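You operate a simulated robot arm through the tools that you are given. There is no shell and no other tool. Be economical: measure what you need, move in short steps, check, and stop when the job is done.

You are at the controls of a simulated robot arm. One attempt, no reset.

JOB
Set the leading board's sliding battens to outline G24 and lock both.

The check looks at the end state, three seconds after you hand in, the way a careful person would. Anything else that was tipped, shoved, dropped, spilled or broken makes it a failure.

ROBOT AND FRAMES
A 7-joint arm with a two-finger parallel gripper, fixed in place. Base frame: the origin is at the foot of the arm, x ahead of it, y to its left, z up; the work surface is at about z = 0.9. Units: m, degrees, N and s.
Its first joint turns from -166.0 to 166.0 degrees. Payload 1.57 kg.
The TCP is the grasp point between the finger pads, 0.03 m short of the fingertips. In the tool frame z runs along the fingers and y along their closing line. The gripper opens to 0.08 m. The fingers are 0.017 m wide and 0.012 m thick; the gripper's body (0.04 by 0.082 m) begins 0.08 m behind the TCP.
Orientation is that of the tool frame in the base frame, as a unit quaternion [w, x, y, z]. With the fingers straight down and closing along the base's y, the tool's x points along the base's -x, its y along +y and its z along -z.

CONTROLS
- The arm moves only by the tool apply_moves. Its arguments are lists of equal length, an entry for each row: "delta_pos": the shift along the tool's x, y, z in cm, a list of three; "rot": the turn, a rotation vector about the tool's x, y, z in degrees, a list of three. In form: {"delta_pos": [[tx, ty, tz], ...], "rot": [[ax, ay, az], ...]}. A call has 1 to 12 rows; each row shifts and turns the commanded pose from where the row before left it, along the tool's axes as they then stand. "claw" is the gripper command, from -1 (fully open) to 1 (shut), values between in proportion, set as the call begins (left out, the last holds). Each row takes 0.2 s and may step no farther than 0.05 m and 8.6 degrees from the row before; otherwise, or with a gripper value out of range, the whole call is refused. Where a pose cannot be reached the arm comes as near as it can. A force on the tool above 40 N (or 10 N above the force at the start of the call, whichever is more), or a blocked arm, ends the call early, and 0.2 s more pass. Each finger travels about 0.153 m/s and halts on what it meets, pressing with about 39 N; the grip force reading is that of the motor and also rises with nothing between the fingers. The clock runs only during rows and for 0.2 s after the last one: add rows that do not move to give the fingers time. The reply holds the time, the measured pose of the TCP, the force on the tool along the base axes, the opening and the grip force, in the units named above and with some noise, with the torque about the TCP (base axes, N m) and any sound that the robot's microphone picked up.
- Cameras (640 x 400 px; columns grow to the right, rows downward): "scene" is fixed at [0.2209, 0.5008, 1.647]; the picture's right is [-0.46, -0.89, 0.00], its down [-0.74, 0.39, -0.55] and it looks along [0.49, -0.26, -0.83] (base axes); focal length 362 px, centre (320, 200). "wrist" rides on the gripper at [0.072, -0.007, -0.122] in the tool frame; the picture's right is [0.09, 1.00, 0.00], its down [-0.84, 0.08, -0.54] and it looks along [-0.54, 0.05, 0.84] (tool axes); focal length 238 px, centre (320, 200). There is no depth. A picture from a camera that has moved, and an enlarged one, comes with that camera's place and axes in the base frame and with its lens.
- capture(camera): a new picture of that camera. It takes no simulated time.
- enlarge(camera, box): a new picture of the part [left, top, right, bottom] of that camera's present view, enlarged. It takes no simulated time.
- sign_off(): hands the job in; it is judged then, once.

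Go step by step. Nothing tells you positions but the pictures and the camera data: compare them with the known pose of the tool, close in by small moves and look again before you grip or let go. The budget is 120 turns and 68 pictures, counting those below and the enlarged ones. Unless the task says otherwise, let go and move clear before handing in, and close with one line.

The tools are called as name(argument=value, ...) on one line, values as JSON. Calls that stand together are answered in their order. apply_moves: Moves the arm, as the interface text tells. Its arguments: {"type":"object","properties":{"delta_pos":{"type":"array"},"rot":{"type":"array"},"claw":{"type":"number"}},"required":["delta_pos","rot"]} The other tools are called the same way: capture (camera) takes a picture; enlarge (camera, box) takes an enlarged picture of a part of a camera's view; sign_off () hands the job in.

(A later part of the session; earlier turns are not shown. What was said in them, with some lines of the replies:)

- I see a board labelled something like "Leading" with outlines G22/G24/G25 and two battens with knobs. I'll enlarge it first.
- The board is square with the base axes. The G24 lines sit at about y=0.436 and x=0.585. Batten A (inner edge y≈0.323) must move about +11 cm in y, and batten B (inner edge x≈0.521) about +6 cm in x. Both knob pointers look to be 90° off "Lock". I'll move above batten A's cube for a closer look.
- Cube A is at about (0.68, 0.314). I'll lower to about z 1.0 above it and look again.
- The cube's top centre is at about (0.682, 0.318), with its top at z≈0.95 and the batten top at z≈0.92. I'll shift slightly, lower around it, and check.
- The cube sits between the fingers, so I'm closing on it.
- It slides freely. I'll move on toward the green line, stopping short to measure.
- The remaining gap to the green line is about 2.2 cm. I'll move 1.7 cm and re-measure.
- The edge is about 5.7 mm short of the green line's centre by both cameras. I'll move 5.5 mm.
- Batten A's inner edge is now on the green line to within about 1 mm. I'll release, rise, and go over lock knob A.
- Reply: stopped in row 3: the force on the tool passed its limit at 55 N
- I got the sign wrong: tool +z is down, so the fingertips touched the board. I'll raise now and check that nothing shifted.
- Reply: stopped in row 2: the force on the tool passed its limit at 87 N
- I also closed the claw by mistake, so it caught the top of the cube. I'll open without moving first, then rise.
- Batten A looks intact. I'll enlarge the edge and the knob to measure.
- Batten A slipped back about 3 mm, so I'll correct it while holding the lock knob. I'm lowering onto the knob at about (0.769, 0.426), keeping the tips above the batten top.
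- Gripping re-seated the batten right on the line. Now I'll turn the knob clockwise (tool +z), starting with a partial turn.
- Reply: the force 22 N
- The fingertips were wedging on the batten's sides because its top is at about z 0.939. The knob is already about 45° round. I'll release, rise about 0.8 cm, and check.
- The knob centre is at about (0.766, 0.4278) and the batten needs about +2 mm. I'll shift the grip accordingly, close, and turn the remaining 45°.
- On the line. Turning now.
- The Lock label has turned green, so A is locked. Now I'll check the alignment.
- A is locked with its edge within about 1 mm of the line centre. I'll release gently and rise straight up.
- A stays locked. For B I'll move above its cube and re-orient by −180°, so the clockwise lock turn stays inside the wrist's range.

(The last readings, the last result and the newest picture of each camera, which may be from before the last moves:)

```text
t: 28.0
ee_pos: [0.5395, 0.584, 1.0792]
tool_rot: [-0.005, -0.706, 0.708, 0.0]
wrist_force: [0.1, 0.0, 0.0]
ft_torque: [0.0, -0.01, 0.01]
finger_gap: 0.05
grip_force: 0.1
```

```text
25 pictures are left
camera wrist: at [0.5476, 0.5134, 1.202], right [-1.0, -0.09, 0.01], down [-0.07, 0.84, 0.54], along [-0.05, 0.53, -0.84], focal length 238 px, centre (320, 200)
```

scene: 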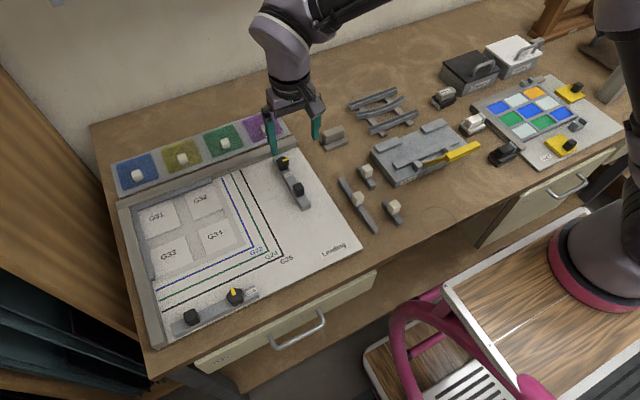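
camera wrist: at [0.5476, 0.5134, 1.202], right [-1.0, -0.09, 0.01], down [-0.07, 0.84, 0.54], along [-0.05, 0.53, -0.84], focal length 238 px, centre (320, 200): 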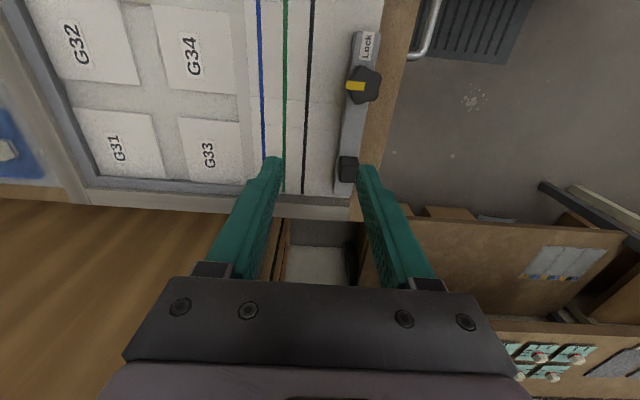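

Cube B is at about (0.506, 0.621). I'll move above it and lower to z≈1.0 with the fingers open.

apply_moves(delta_pos=[[-1.85, 1.7, 2.5], [-1.85, 1.65, 2.5], [0, 0, 2.9], [0, 0, 0]], rot=[[0, 0, 0], [0, 0, 0], [0, 0, 0], [0, 0, 0]], claw=-1)

enlarge(camera="wrist", box=[200, 80, 440, 230])

```text
t: 29.0
ee_pos: [0.5051, 0.621, 1.0004]
tool_rot: [-0.005, -0.706, 0.708, 0.0]
wrist_force: [0.6, -0.5, -0.3]
ft_torque: [0.06, -0.03, 0.03]
finger_gap: 0.08
grip_force: 0.0
```

```text
2.67 times, centred on (320, 155) of wrist
camera zoom: at [0.5137, 0.5509, 1.1234], right [-1.0, -0.09, 0.01], down [-0.07, 0.84, 0.54], along [-0.05, 0.53, -0.84], focal length 636 px, centre (320, 320)
```

zoom: 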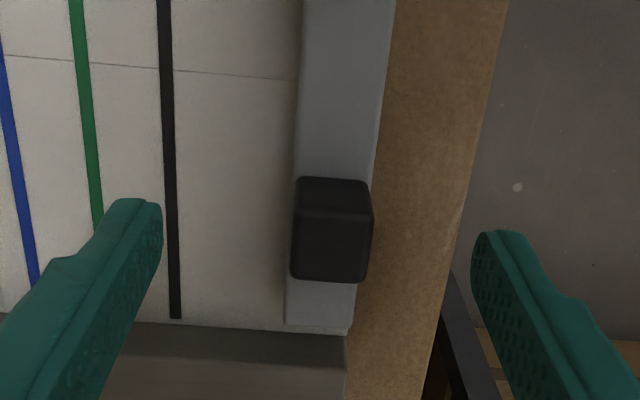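

apply_moves(delta_pos=[[-0.6, 0.1, 2.0], [0, 0, 2.2], [0, 0, 0]], rot=[[0, 0, 0], [0, 0, 0], [0, 0, 0]])

apply_moves(delta_pos=[[0, 0, 0], [0, 0, 0], [0, 0, 0]], rot=[[0, 0, 0], [0, 0, 0], [0, 0, 0]], claw=1)

capture(camera="wrist")

```text
t: 29.8
ee_pos: [0.5052, 0.6266, 0.9582]
tool_rot: [-0.006, -0.705, 0.709, 0.0]
wrist_force: [0.5, 0.6, -0.2]
ft_torque: [0.02, 0.02, -0.01]
finger_gap: 0.0799
grip_force: 0.1
```

```text
t: 30.6
ee_pos: [0.505, 0.6266, 0.9578]
tool_rot: [-0.004, -0.706, 0.708, 0.0]
wrist_force: [-0.5, 0.3, -0.5]
ft_torque: [-0.02, -0.36, 0.55]
finger_gap: 0.0239
grip_force: 36.4
```

```text
23 pictures are left
camera wrist: at [0.5119, 0.5565, 1.0812], right [-1.0, -0.09, 0.01], down [-0.07, 0.84, 0.54], along [-0.05, 0.53, -0.84], focal length 238 px, centre (320, 200)
```

wrist: 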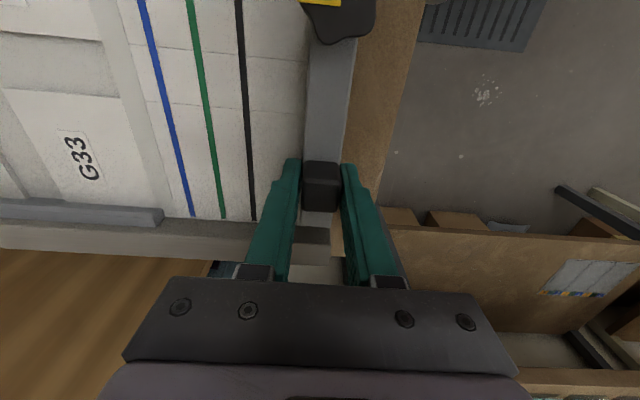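

Gripped. I'll slide B +5.3 cm in x and then measure.

apply_moves(delta_pos=[[0, -0.5, 0], [0, -1.2, 0], [0, -1.2, 0], [0, -1.2, 0], [0, -1.2, 0], [0, 0, 0]], rot=[[0, 0, 0], [0, 0, 0], [0, 0, 0], [0, 0, 0], [0, 0, 0], [0, 0, 0]])

enlarge(camera="wrist", box=[230, 40, 390, 200])

enlarge(camera="scene", box=[150, 230, 270, 330])

```text
t: 32.0
ee_pos: [0.5594, 0.6259, 0.9571]
tool_rot: [-0.004, -0.706, 0.708, 0.0]
wrist_force: [1.3, 10.9, 6.1]
ft_torque: [0.28, -0.5, 0.41]
finger_gap: 0.024
grip_force: 35.8
```

```text
2.50 times, centred on (310, 120) of wrist
camera zoom: at [0.5656, 0.5562, 1.0811], right [-1.0, -0.09, 0.01], down [-0.07, 0.84, 0.54], along [-0.05, 0.54, -0.84], focal length 596 px, centre (345, 400)
```

zoom: 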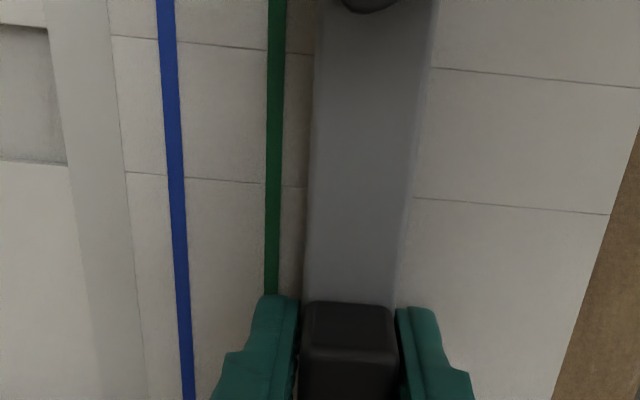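

```text
4.00 times, centred on (210, 280) of scene
camera zoom: at [0.2209, 0.5008, 1.647], right [-0.46, -0.89, 0.0], down [-0.74, 0.39, -0.55], along [0.49, -0.26, -0.83], focal length 1449 px, centre (760, -120)
```

zoom: 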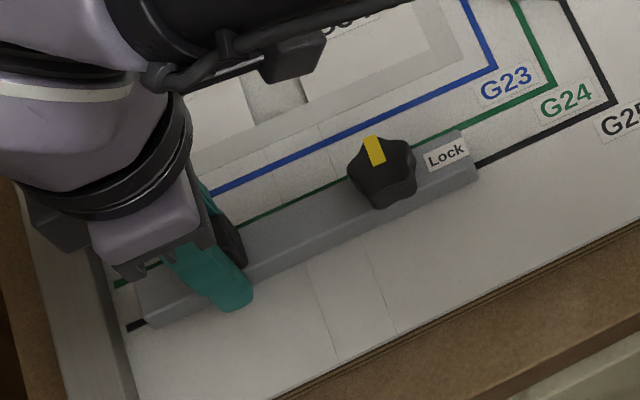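

About 9 mm remain. I'll move 6 mm and measure again.

apply_moves(delta_pos=[[0, -0.3, 0], [0, -0.3, 0], [0, 0, 0]], rot=[[0, 0, 0], [0, 0, 0], [0, 0, 0]])

enlarge(camera="wrist", box=[280, 40, 360, 120])

enlarge(camera="scene", box=[225, 240, 285, 290])

```text
t: 32.8
ee_pos: [0.5646, 0.6273, 0.9574]
tool_rot: [-0.004, -0.706, 0.708, 0.001]
wrist_force: [-1.6, 14.5, 9.6]
ft_torque: [0.36, -0.39, 0.56]
finger_gap: 0.024
grip_force: 35.7
```

```text
5.00 times, centred on (320, 80) of wrist
camera zoom: at [0.5706, 0.5563, 1.0811], right [-1.0, -0.09, 0.01], down [-0.07, 0.84, 0.54], along [-0.05, 0.54, -0.84], focal length 1192 px, centre (320, 800)
```

zoom: 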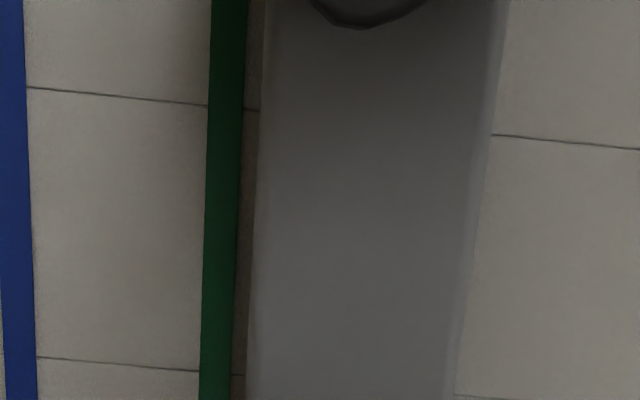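

```text
8.00 times, centred on (255, 265) of scene
camera zoom: at [0.2209, 0.5008, 1.647], right [-0.46, -0.89, 0.0], down [-0.74, 0.39, -0.55], along [0.49, -0.26, -0.83], focal length 2897 px, centre (840, -320)
```

zoom: 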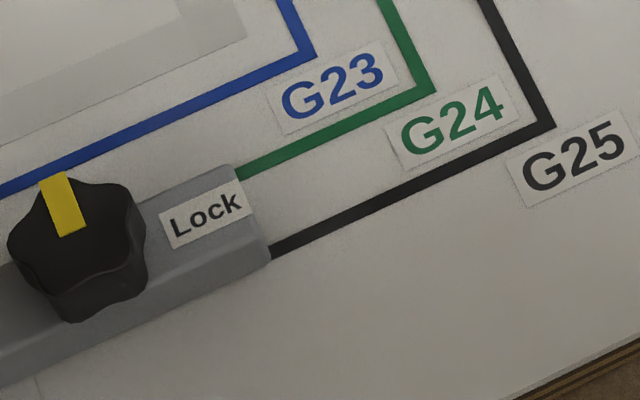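

apply_moves(delta_pos=[[0, -0.25, 0], [0, -0.2, 0], [0, 0, 0], [0, 0, 0]], rot=[[0, 0, 0], [0, 0, 0], [0, 0, 0], [0, 0, 0]])

apply_moves(delta_pos=[[0, 0, 0], [0, 0, 0], [0, 0, 0]], rot=[[0, 0, 0], [0, 0, 0], [0, 0, 0]], claw=-0.25)

enlarge(camera="wrist", box=[280, 40, 360, 120])

```text
t: 33.8
ee_pos: [0.5684, 0.6272, 0.9587]
tool_rot: [-0.005, -0.706, 0.708, 0.0]
wrist_force: [-0.4, 18.4, 11.3]
ft_torque: [0.42, -0.34, 0.5]
finger_gap: 0.0237
grip_force: 36.4
```

```text
t: 34.6
ee_pos: [0.5684, 0.6262, 0.9577]
tool_rot: [-0.005, -0.705, 0.709, 0.0]
wrist_force: [0.9, 0.1, -0.5]
ft_torque: [0.02, 0.01, 0.01]
finger_gap: 0.0502
grip_force: 0.0
```

```text
5.00 times, centred on (320, 80) of wrist
camera zoom: at [0.5755, 0.5555, 1.0804], right [-1.0, -0.09, 0.01], down [-0.07, 0.84, 0.54], along [-0.05, 0.53, -0.84], focal length 1192 px, centre (320, 800)
```

zoom: 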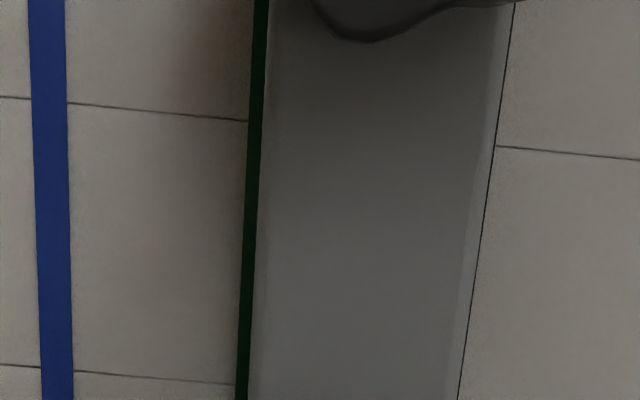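

B's edge is on the line centre. I'll rise and move over knob B at about y=0.543.

apply_moves(delta_pos=[[0, 0, -3], [0, 0, -3.2], [4.2, 0, 0], [4.2, -0.1, 0], [0, 0, 0]], rot=[[0, 0, 0], [0, 0, 0], [0, 0, 0], [0, 0, 0], [0, 0, 0]])

apply_moves(delta_pos=[[0, 0, 0], [0, 0, 0]], rot=[[0, 0, 0], [0, 0, 0]], claw=-0.8)

enlarge(camera="wrist", box=[200, 80, 440, 230])

```text
t: 35.8
ee_pos: [0.569, 0.5421, 1.0212]
tool_rot: [-0.004, -0.705, 0.709, 0.0]
wrist_force: [0.3, -0.2, -0.3]
ft_torque: [-0.02, 0.04, 0.0]
finger_gap: 0.0498
grip_force: 0.0
```

```text
t: 36.4
ee_pos: [0.5699, 0.5428, 1.0206]
tool_rot: [-0.005, -0.705, 0.709, 0.0]
wrist_force: [1.3, -1.1, 0.6]
ft_torque: [-0.01, 0.02, 0.0]
finger_gap: 0.072
grip_force: 0.2
```

```text
2.67 times, centred on (320, 155) of wrist
camera zoom: at [0.5769, 0.472, 1.1438], right [-1.0, -0.09, 0.01], down [-0.07, 0.84, 0.54], along [-0.05, 0.53, -0.84], focal length 636 px, centre (320, 320)
```

zoom: 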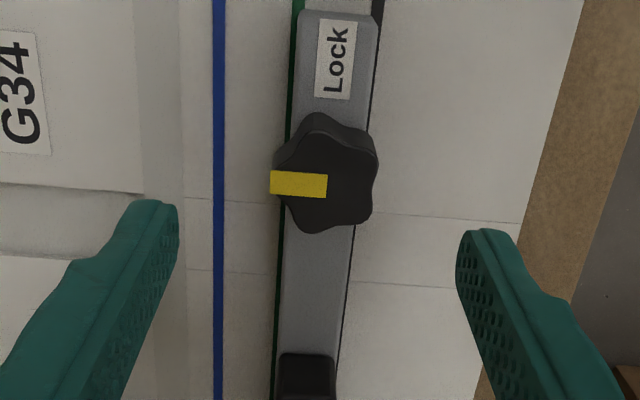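

apply_moves(delta_pos=[[0.28, 0, 2.4], [0, 0, 2.35], [0, 0, 0]], rot=[[0, 0, 0], [0, 0, 0], [0, 0, 0]])

enlarge(camera="wrist", box=[200, 100, 440, 250])

```text
t: 37.2
ee_pos: [0.5686, 0.5399, 0.9726]
tool_rot: [-0.005, -0.706, 0.708, 0.0]
wrist_force: [0.0, -0.3, 0.0]
ft_torque: [0.02, 0.02, -0.02]
finger_gap: 0.0722
grip_force: 0.0
```

```text
2.67 times, centred on (320, 175) of wrist
camera zoom: at [0.5761, 0.469, 1.0961], right [-1.0, -0.09, 0.01], down [-0.07, 0.84, 0.54], along [-0.05, 0.53, -0.84], focal length 636 px, centre (320, 267)
```

zoom: 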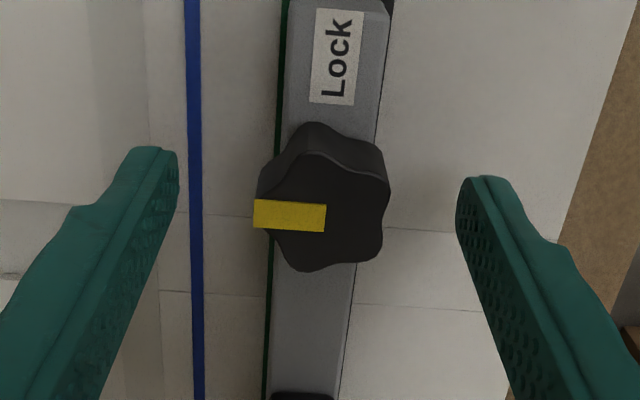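

apply_moves(delta_pos=[[0.08, -0.08, 0], [0, 0, 0], [0, 0, 0], [0, 0, 0]], rot=[[0, 0, 0], [0, 0, 0], [0, 0, 0], [0, 0, 0]], claw=1)

enlarge(camera="wrist", box=[270, 60, 370, 260])

```text
t: 38.2
ee_pos: [0.5697, 0.5386, 0.9724]
tool_rot: [-0.004, -0.706, 0.708, 0.0]
wrist_force: [-1.7, 3.8, -3.3]
ft_torque: [0.26, -0.51, -0.05]
finger_gap: 0.0315
grip_force: 39.7
```

```text
2.00 times, centred on (320, 160) of wrist
camera zoom: at [0.577, 0.4687, 1.096], right [-1.0, -0.09, 0.01], down [-0.07, 0.84, 0.54], along [-0.05, 0.53, -0.84], focal length 477 px, centre (320, 280)
```

zoom: 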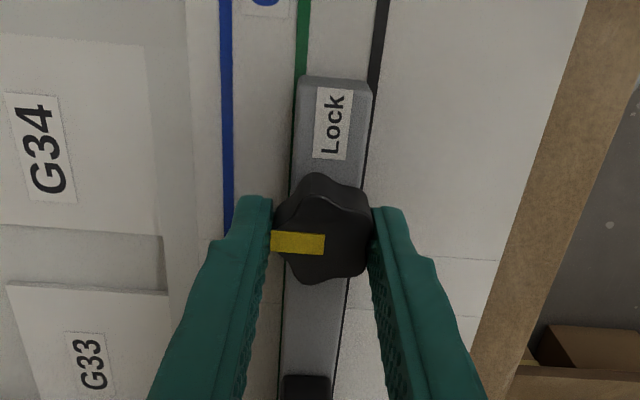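

apply_moves(delta_pos=[[0.0225, 0.0015, 0], [0.0225, 0.0015, 0], [0.0225, 0.0015, 0], [0.0225, 0.0015, 0], [0.0225, 0.0015, 0], [0.0225, 0.0015, 0], [0, 0, 0]], rot=[[0, 0, 7.6], [0, 0, 7.6], [0, 0, 7.6], [0, 0, 7.6], [0, 0, 7.6], [0, 0, 7.6], [0, 0, 0]])

capture(camera="wrist")

```text
t: 39.8
ee_pos: [0.5697, 0.5376, 0.9731]
tool_rot: [-0.004, -0.375, 0.927, -0.002]
wrist_force: [0.3, 10.8, 1.2]
ft_torque: [0.58, -0.53, -0.03]
finger_gap: 0.0313
grip_force: 40.1
```

```text
14 pictures are left
camera wrist: at [0.5232, 0.4847, 1.0963], right [-0.76, 0.65, 0.0], down [0.55, 0.64, 0.53], along [0.35, 0.41, -0.85], focal length 238 px, centre (320, 200)
```

wrist: 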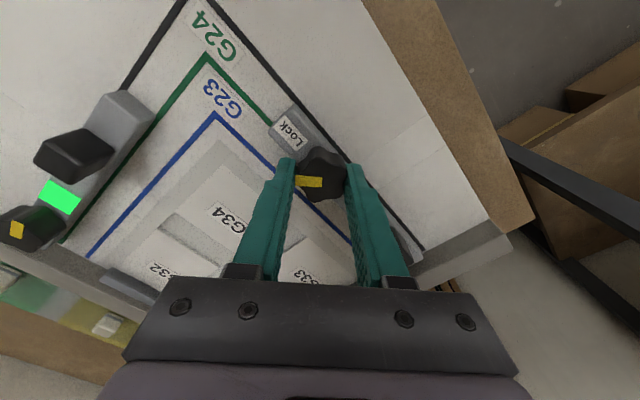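

The knob is turning with the gripper. A quick check on B's alignment before the final part.

enlarge(camera="wrist", box=[230, 70, 330, 170])

```text
4.00 times, centred on (280, 120) of wrist
camera zoom: at [0.5232, 0.4847, 1.0963], right [-0.76, 0.65, 0.0], down [0.55, 0.64, 0.53], along [0.35, 0.41, -0.85], focal length 953 px, centre (480, 520)
```

zoom: 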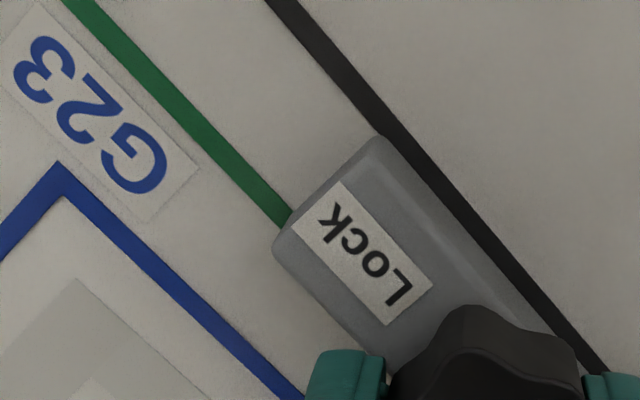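

B's edge is about 1 mm past the line centre. I'll nudge 0.8 mm back and finish the turn.

apply_moves(delta_pos=[[0.05, 0.06, 0], [0, 0, 0], [0.0225, 0.0015, 0], [0.0225, 0.0015, 0], [0.0225, 0.0015, 0], [0.0225, 0.0015, 0], [0.0225, 0.0015, 0], [0.0225, 0.0015, 0], [0, 0, 0]], rot=[[0, 0, 0], [0, 0, 0], [0, 0, 7.6], [0, 0, 7.6], [0, 0, 7.6], [0, 0, 7.6], [0, 0, 7.6], [0, 0, 7.6], [0, 0, 0]])

capture(camera="wrist")

```text
t: 41.8
ee_pos: [0.5684, 0.5372, 0.9725]
tool_rot: [-0.004, 0.013, 1.0, -0.004]
wrist_force: [-3.1, 11.6, 8.6]
ft_torque: [0.65, -0.35, 0.6]
finger_gap: 0.0317
grip_force: 40.3
```

```text
12 pictures are left
camera wrist: at [0.4963, 0.5339, 1.0961], right [-0.07, 1.0, -0.01], down [0.84, 0.06, 0.54], along [0.54, 0.03, -0.84], focal length 238 px, centre (320, 200)
```

wrist: 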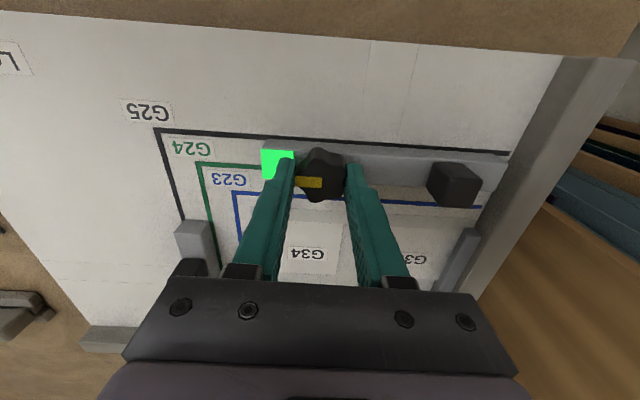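

B's Lock label is lit green. I'll release, rise, and check both battens.

apply_moves(delta_pos=[[0, 0, 0], [0, 0, 0], [0, 0, 0]], rot=[[0, 0, 0], [0, 0, 0], [0, 0, 0]], claw=-0.3)

apply_moves(delta_pos=[[0, 0, -2.5], [0, 0, -4], [0, 0, -4], [0, 0, -4], [0, 0, 0]], rot=[[0, 0, 0], [0, 0, 0], [0, 0, 0], [0, 0, 0], [0, 0, 0]])

capture(camera="wrist")

capture(camera="scene")

```text
t: 42.6
ee_pos: [0.5671, 0.537, 0.9723]
tool_rot: [-0.003, 0.012, 1.0, -0.003]
wrist_force: [0.4, 0.6, -0.3]
ft_torque: [0.01, 0.01, -0.02]
finger_gap: 0.052
grip_force: 0.1
```

```text
t: 43.8
ee_pos: [0.5688, 0.5384, 1.1182]
tool_rot: [-0.003, 0.012, 1.0, -0.004]
wrist_force: [-0.3, -0.4, -0.6]
ft_torque: [-0.02, -0.01, 0.0]
finger_gap: 0.052
grip_force: 0.1
```

```text
11 pictures are left
camera wrist: at [0.4977, 0.5351, 1.241], right [-0.07, 1.0, -0.01], down [0.84, 0.06, 0.54], along [0.53, 0.03, -0.84], focal length 238 px, centre (320, 200)
```

wrist: 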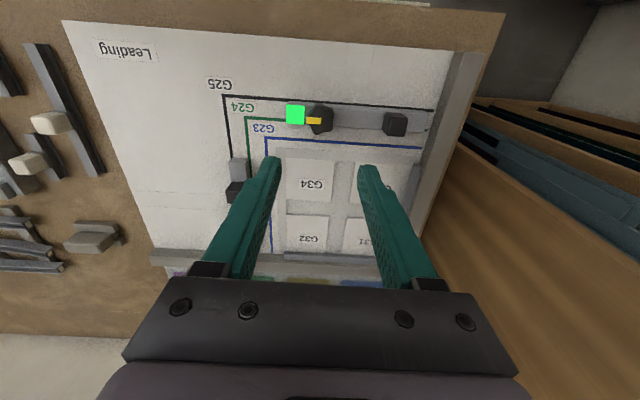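

```text
10 pictures are left
```

scene: 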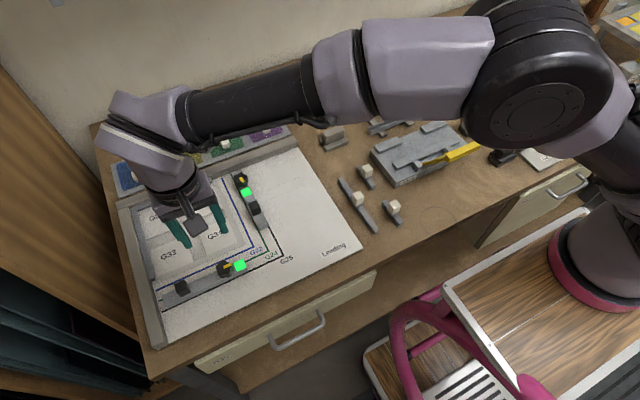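

Both locks are lit. I'll move the camera directly over B's inner edge to check the alignment.

apply_moves(delta_pos=[[-4.5, 0, 0], [-4.5, 0, 0], [0, 0, 0]], rot=[[0, 0, 0], [0, 0, 0], [0, 0, 0]])

enlarge(camera="wrist", box=[240, 0, 400, 80])

enlarge(camera="scene", box=[220, 165, 280, 275])

```text
t: 44.6
ee_pos: [0.6588, 0.5361, 1.1175]
tool_rot: [-0.004, 0.013, 1.0, -0.003]
wrist_force: [-0.7, 0.1, 0.5]
ft_torque: [-0.02, -0.01, -0.03]
finger_gap: 0.0519
grip_force: 0.1
```

```text
4.00 times, centred on (320, 40) of wrist
camera zoom: at [0.5882, 0.5327, 1.2409], right [-0.07, 1.0, -0.01], down [0.84, 0.06, 0.54], along [0.53, 0.03, -0.84], focal length 953 px, centre (320, 840)
```

zoom: 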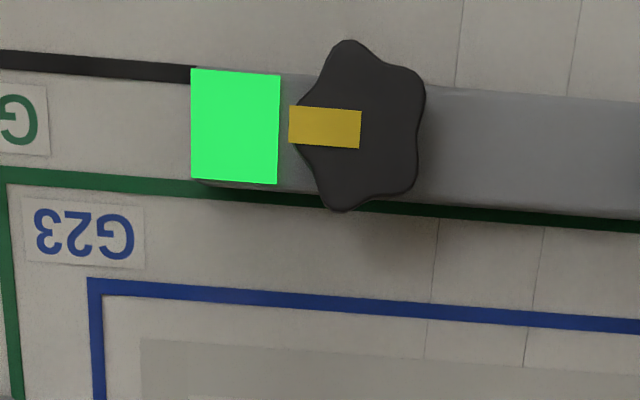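

```text
3.64 times, centred on (250, 220) of scene
camera zoom: at [0.2209, 0.5008, 1.647], right [-0.46, -0.89, 0.0], down [-0.74, 0.39, -0.55], along [0.49, -0.26, -0.83], focal length 1317 px, centre (574, 127)
```

zoom: 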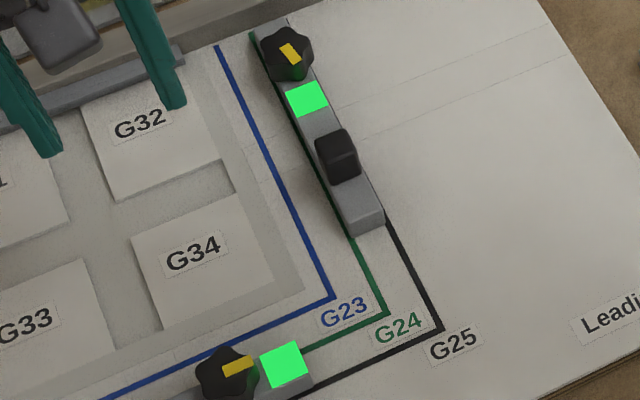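

Both battens sit on the G24 outline to within about 1 mm, both Lock labels are lit, and the gripper is clear. Nothing else was disturbed, so I'm handing in.

sign_off()

```text
The job is handed in.
```

Both sliding battens on the Leading board are set to outline G24, within about 1 mm of the line's centre, and both are locked with their Lock labels lit green. During batten A the force limit tripped twice, at 55 N pressing on the board and at 87 N pulling the cube. Later the fingers wedged on the same batten while I turned its lock. I saw no damage in the pictures afterwards.
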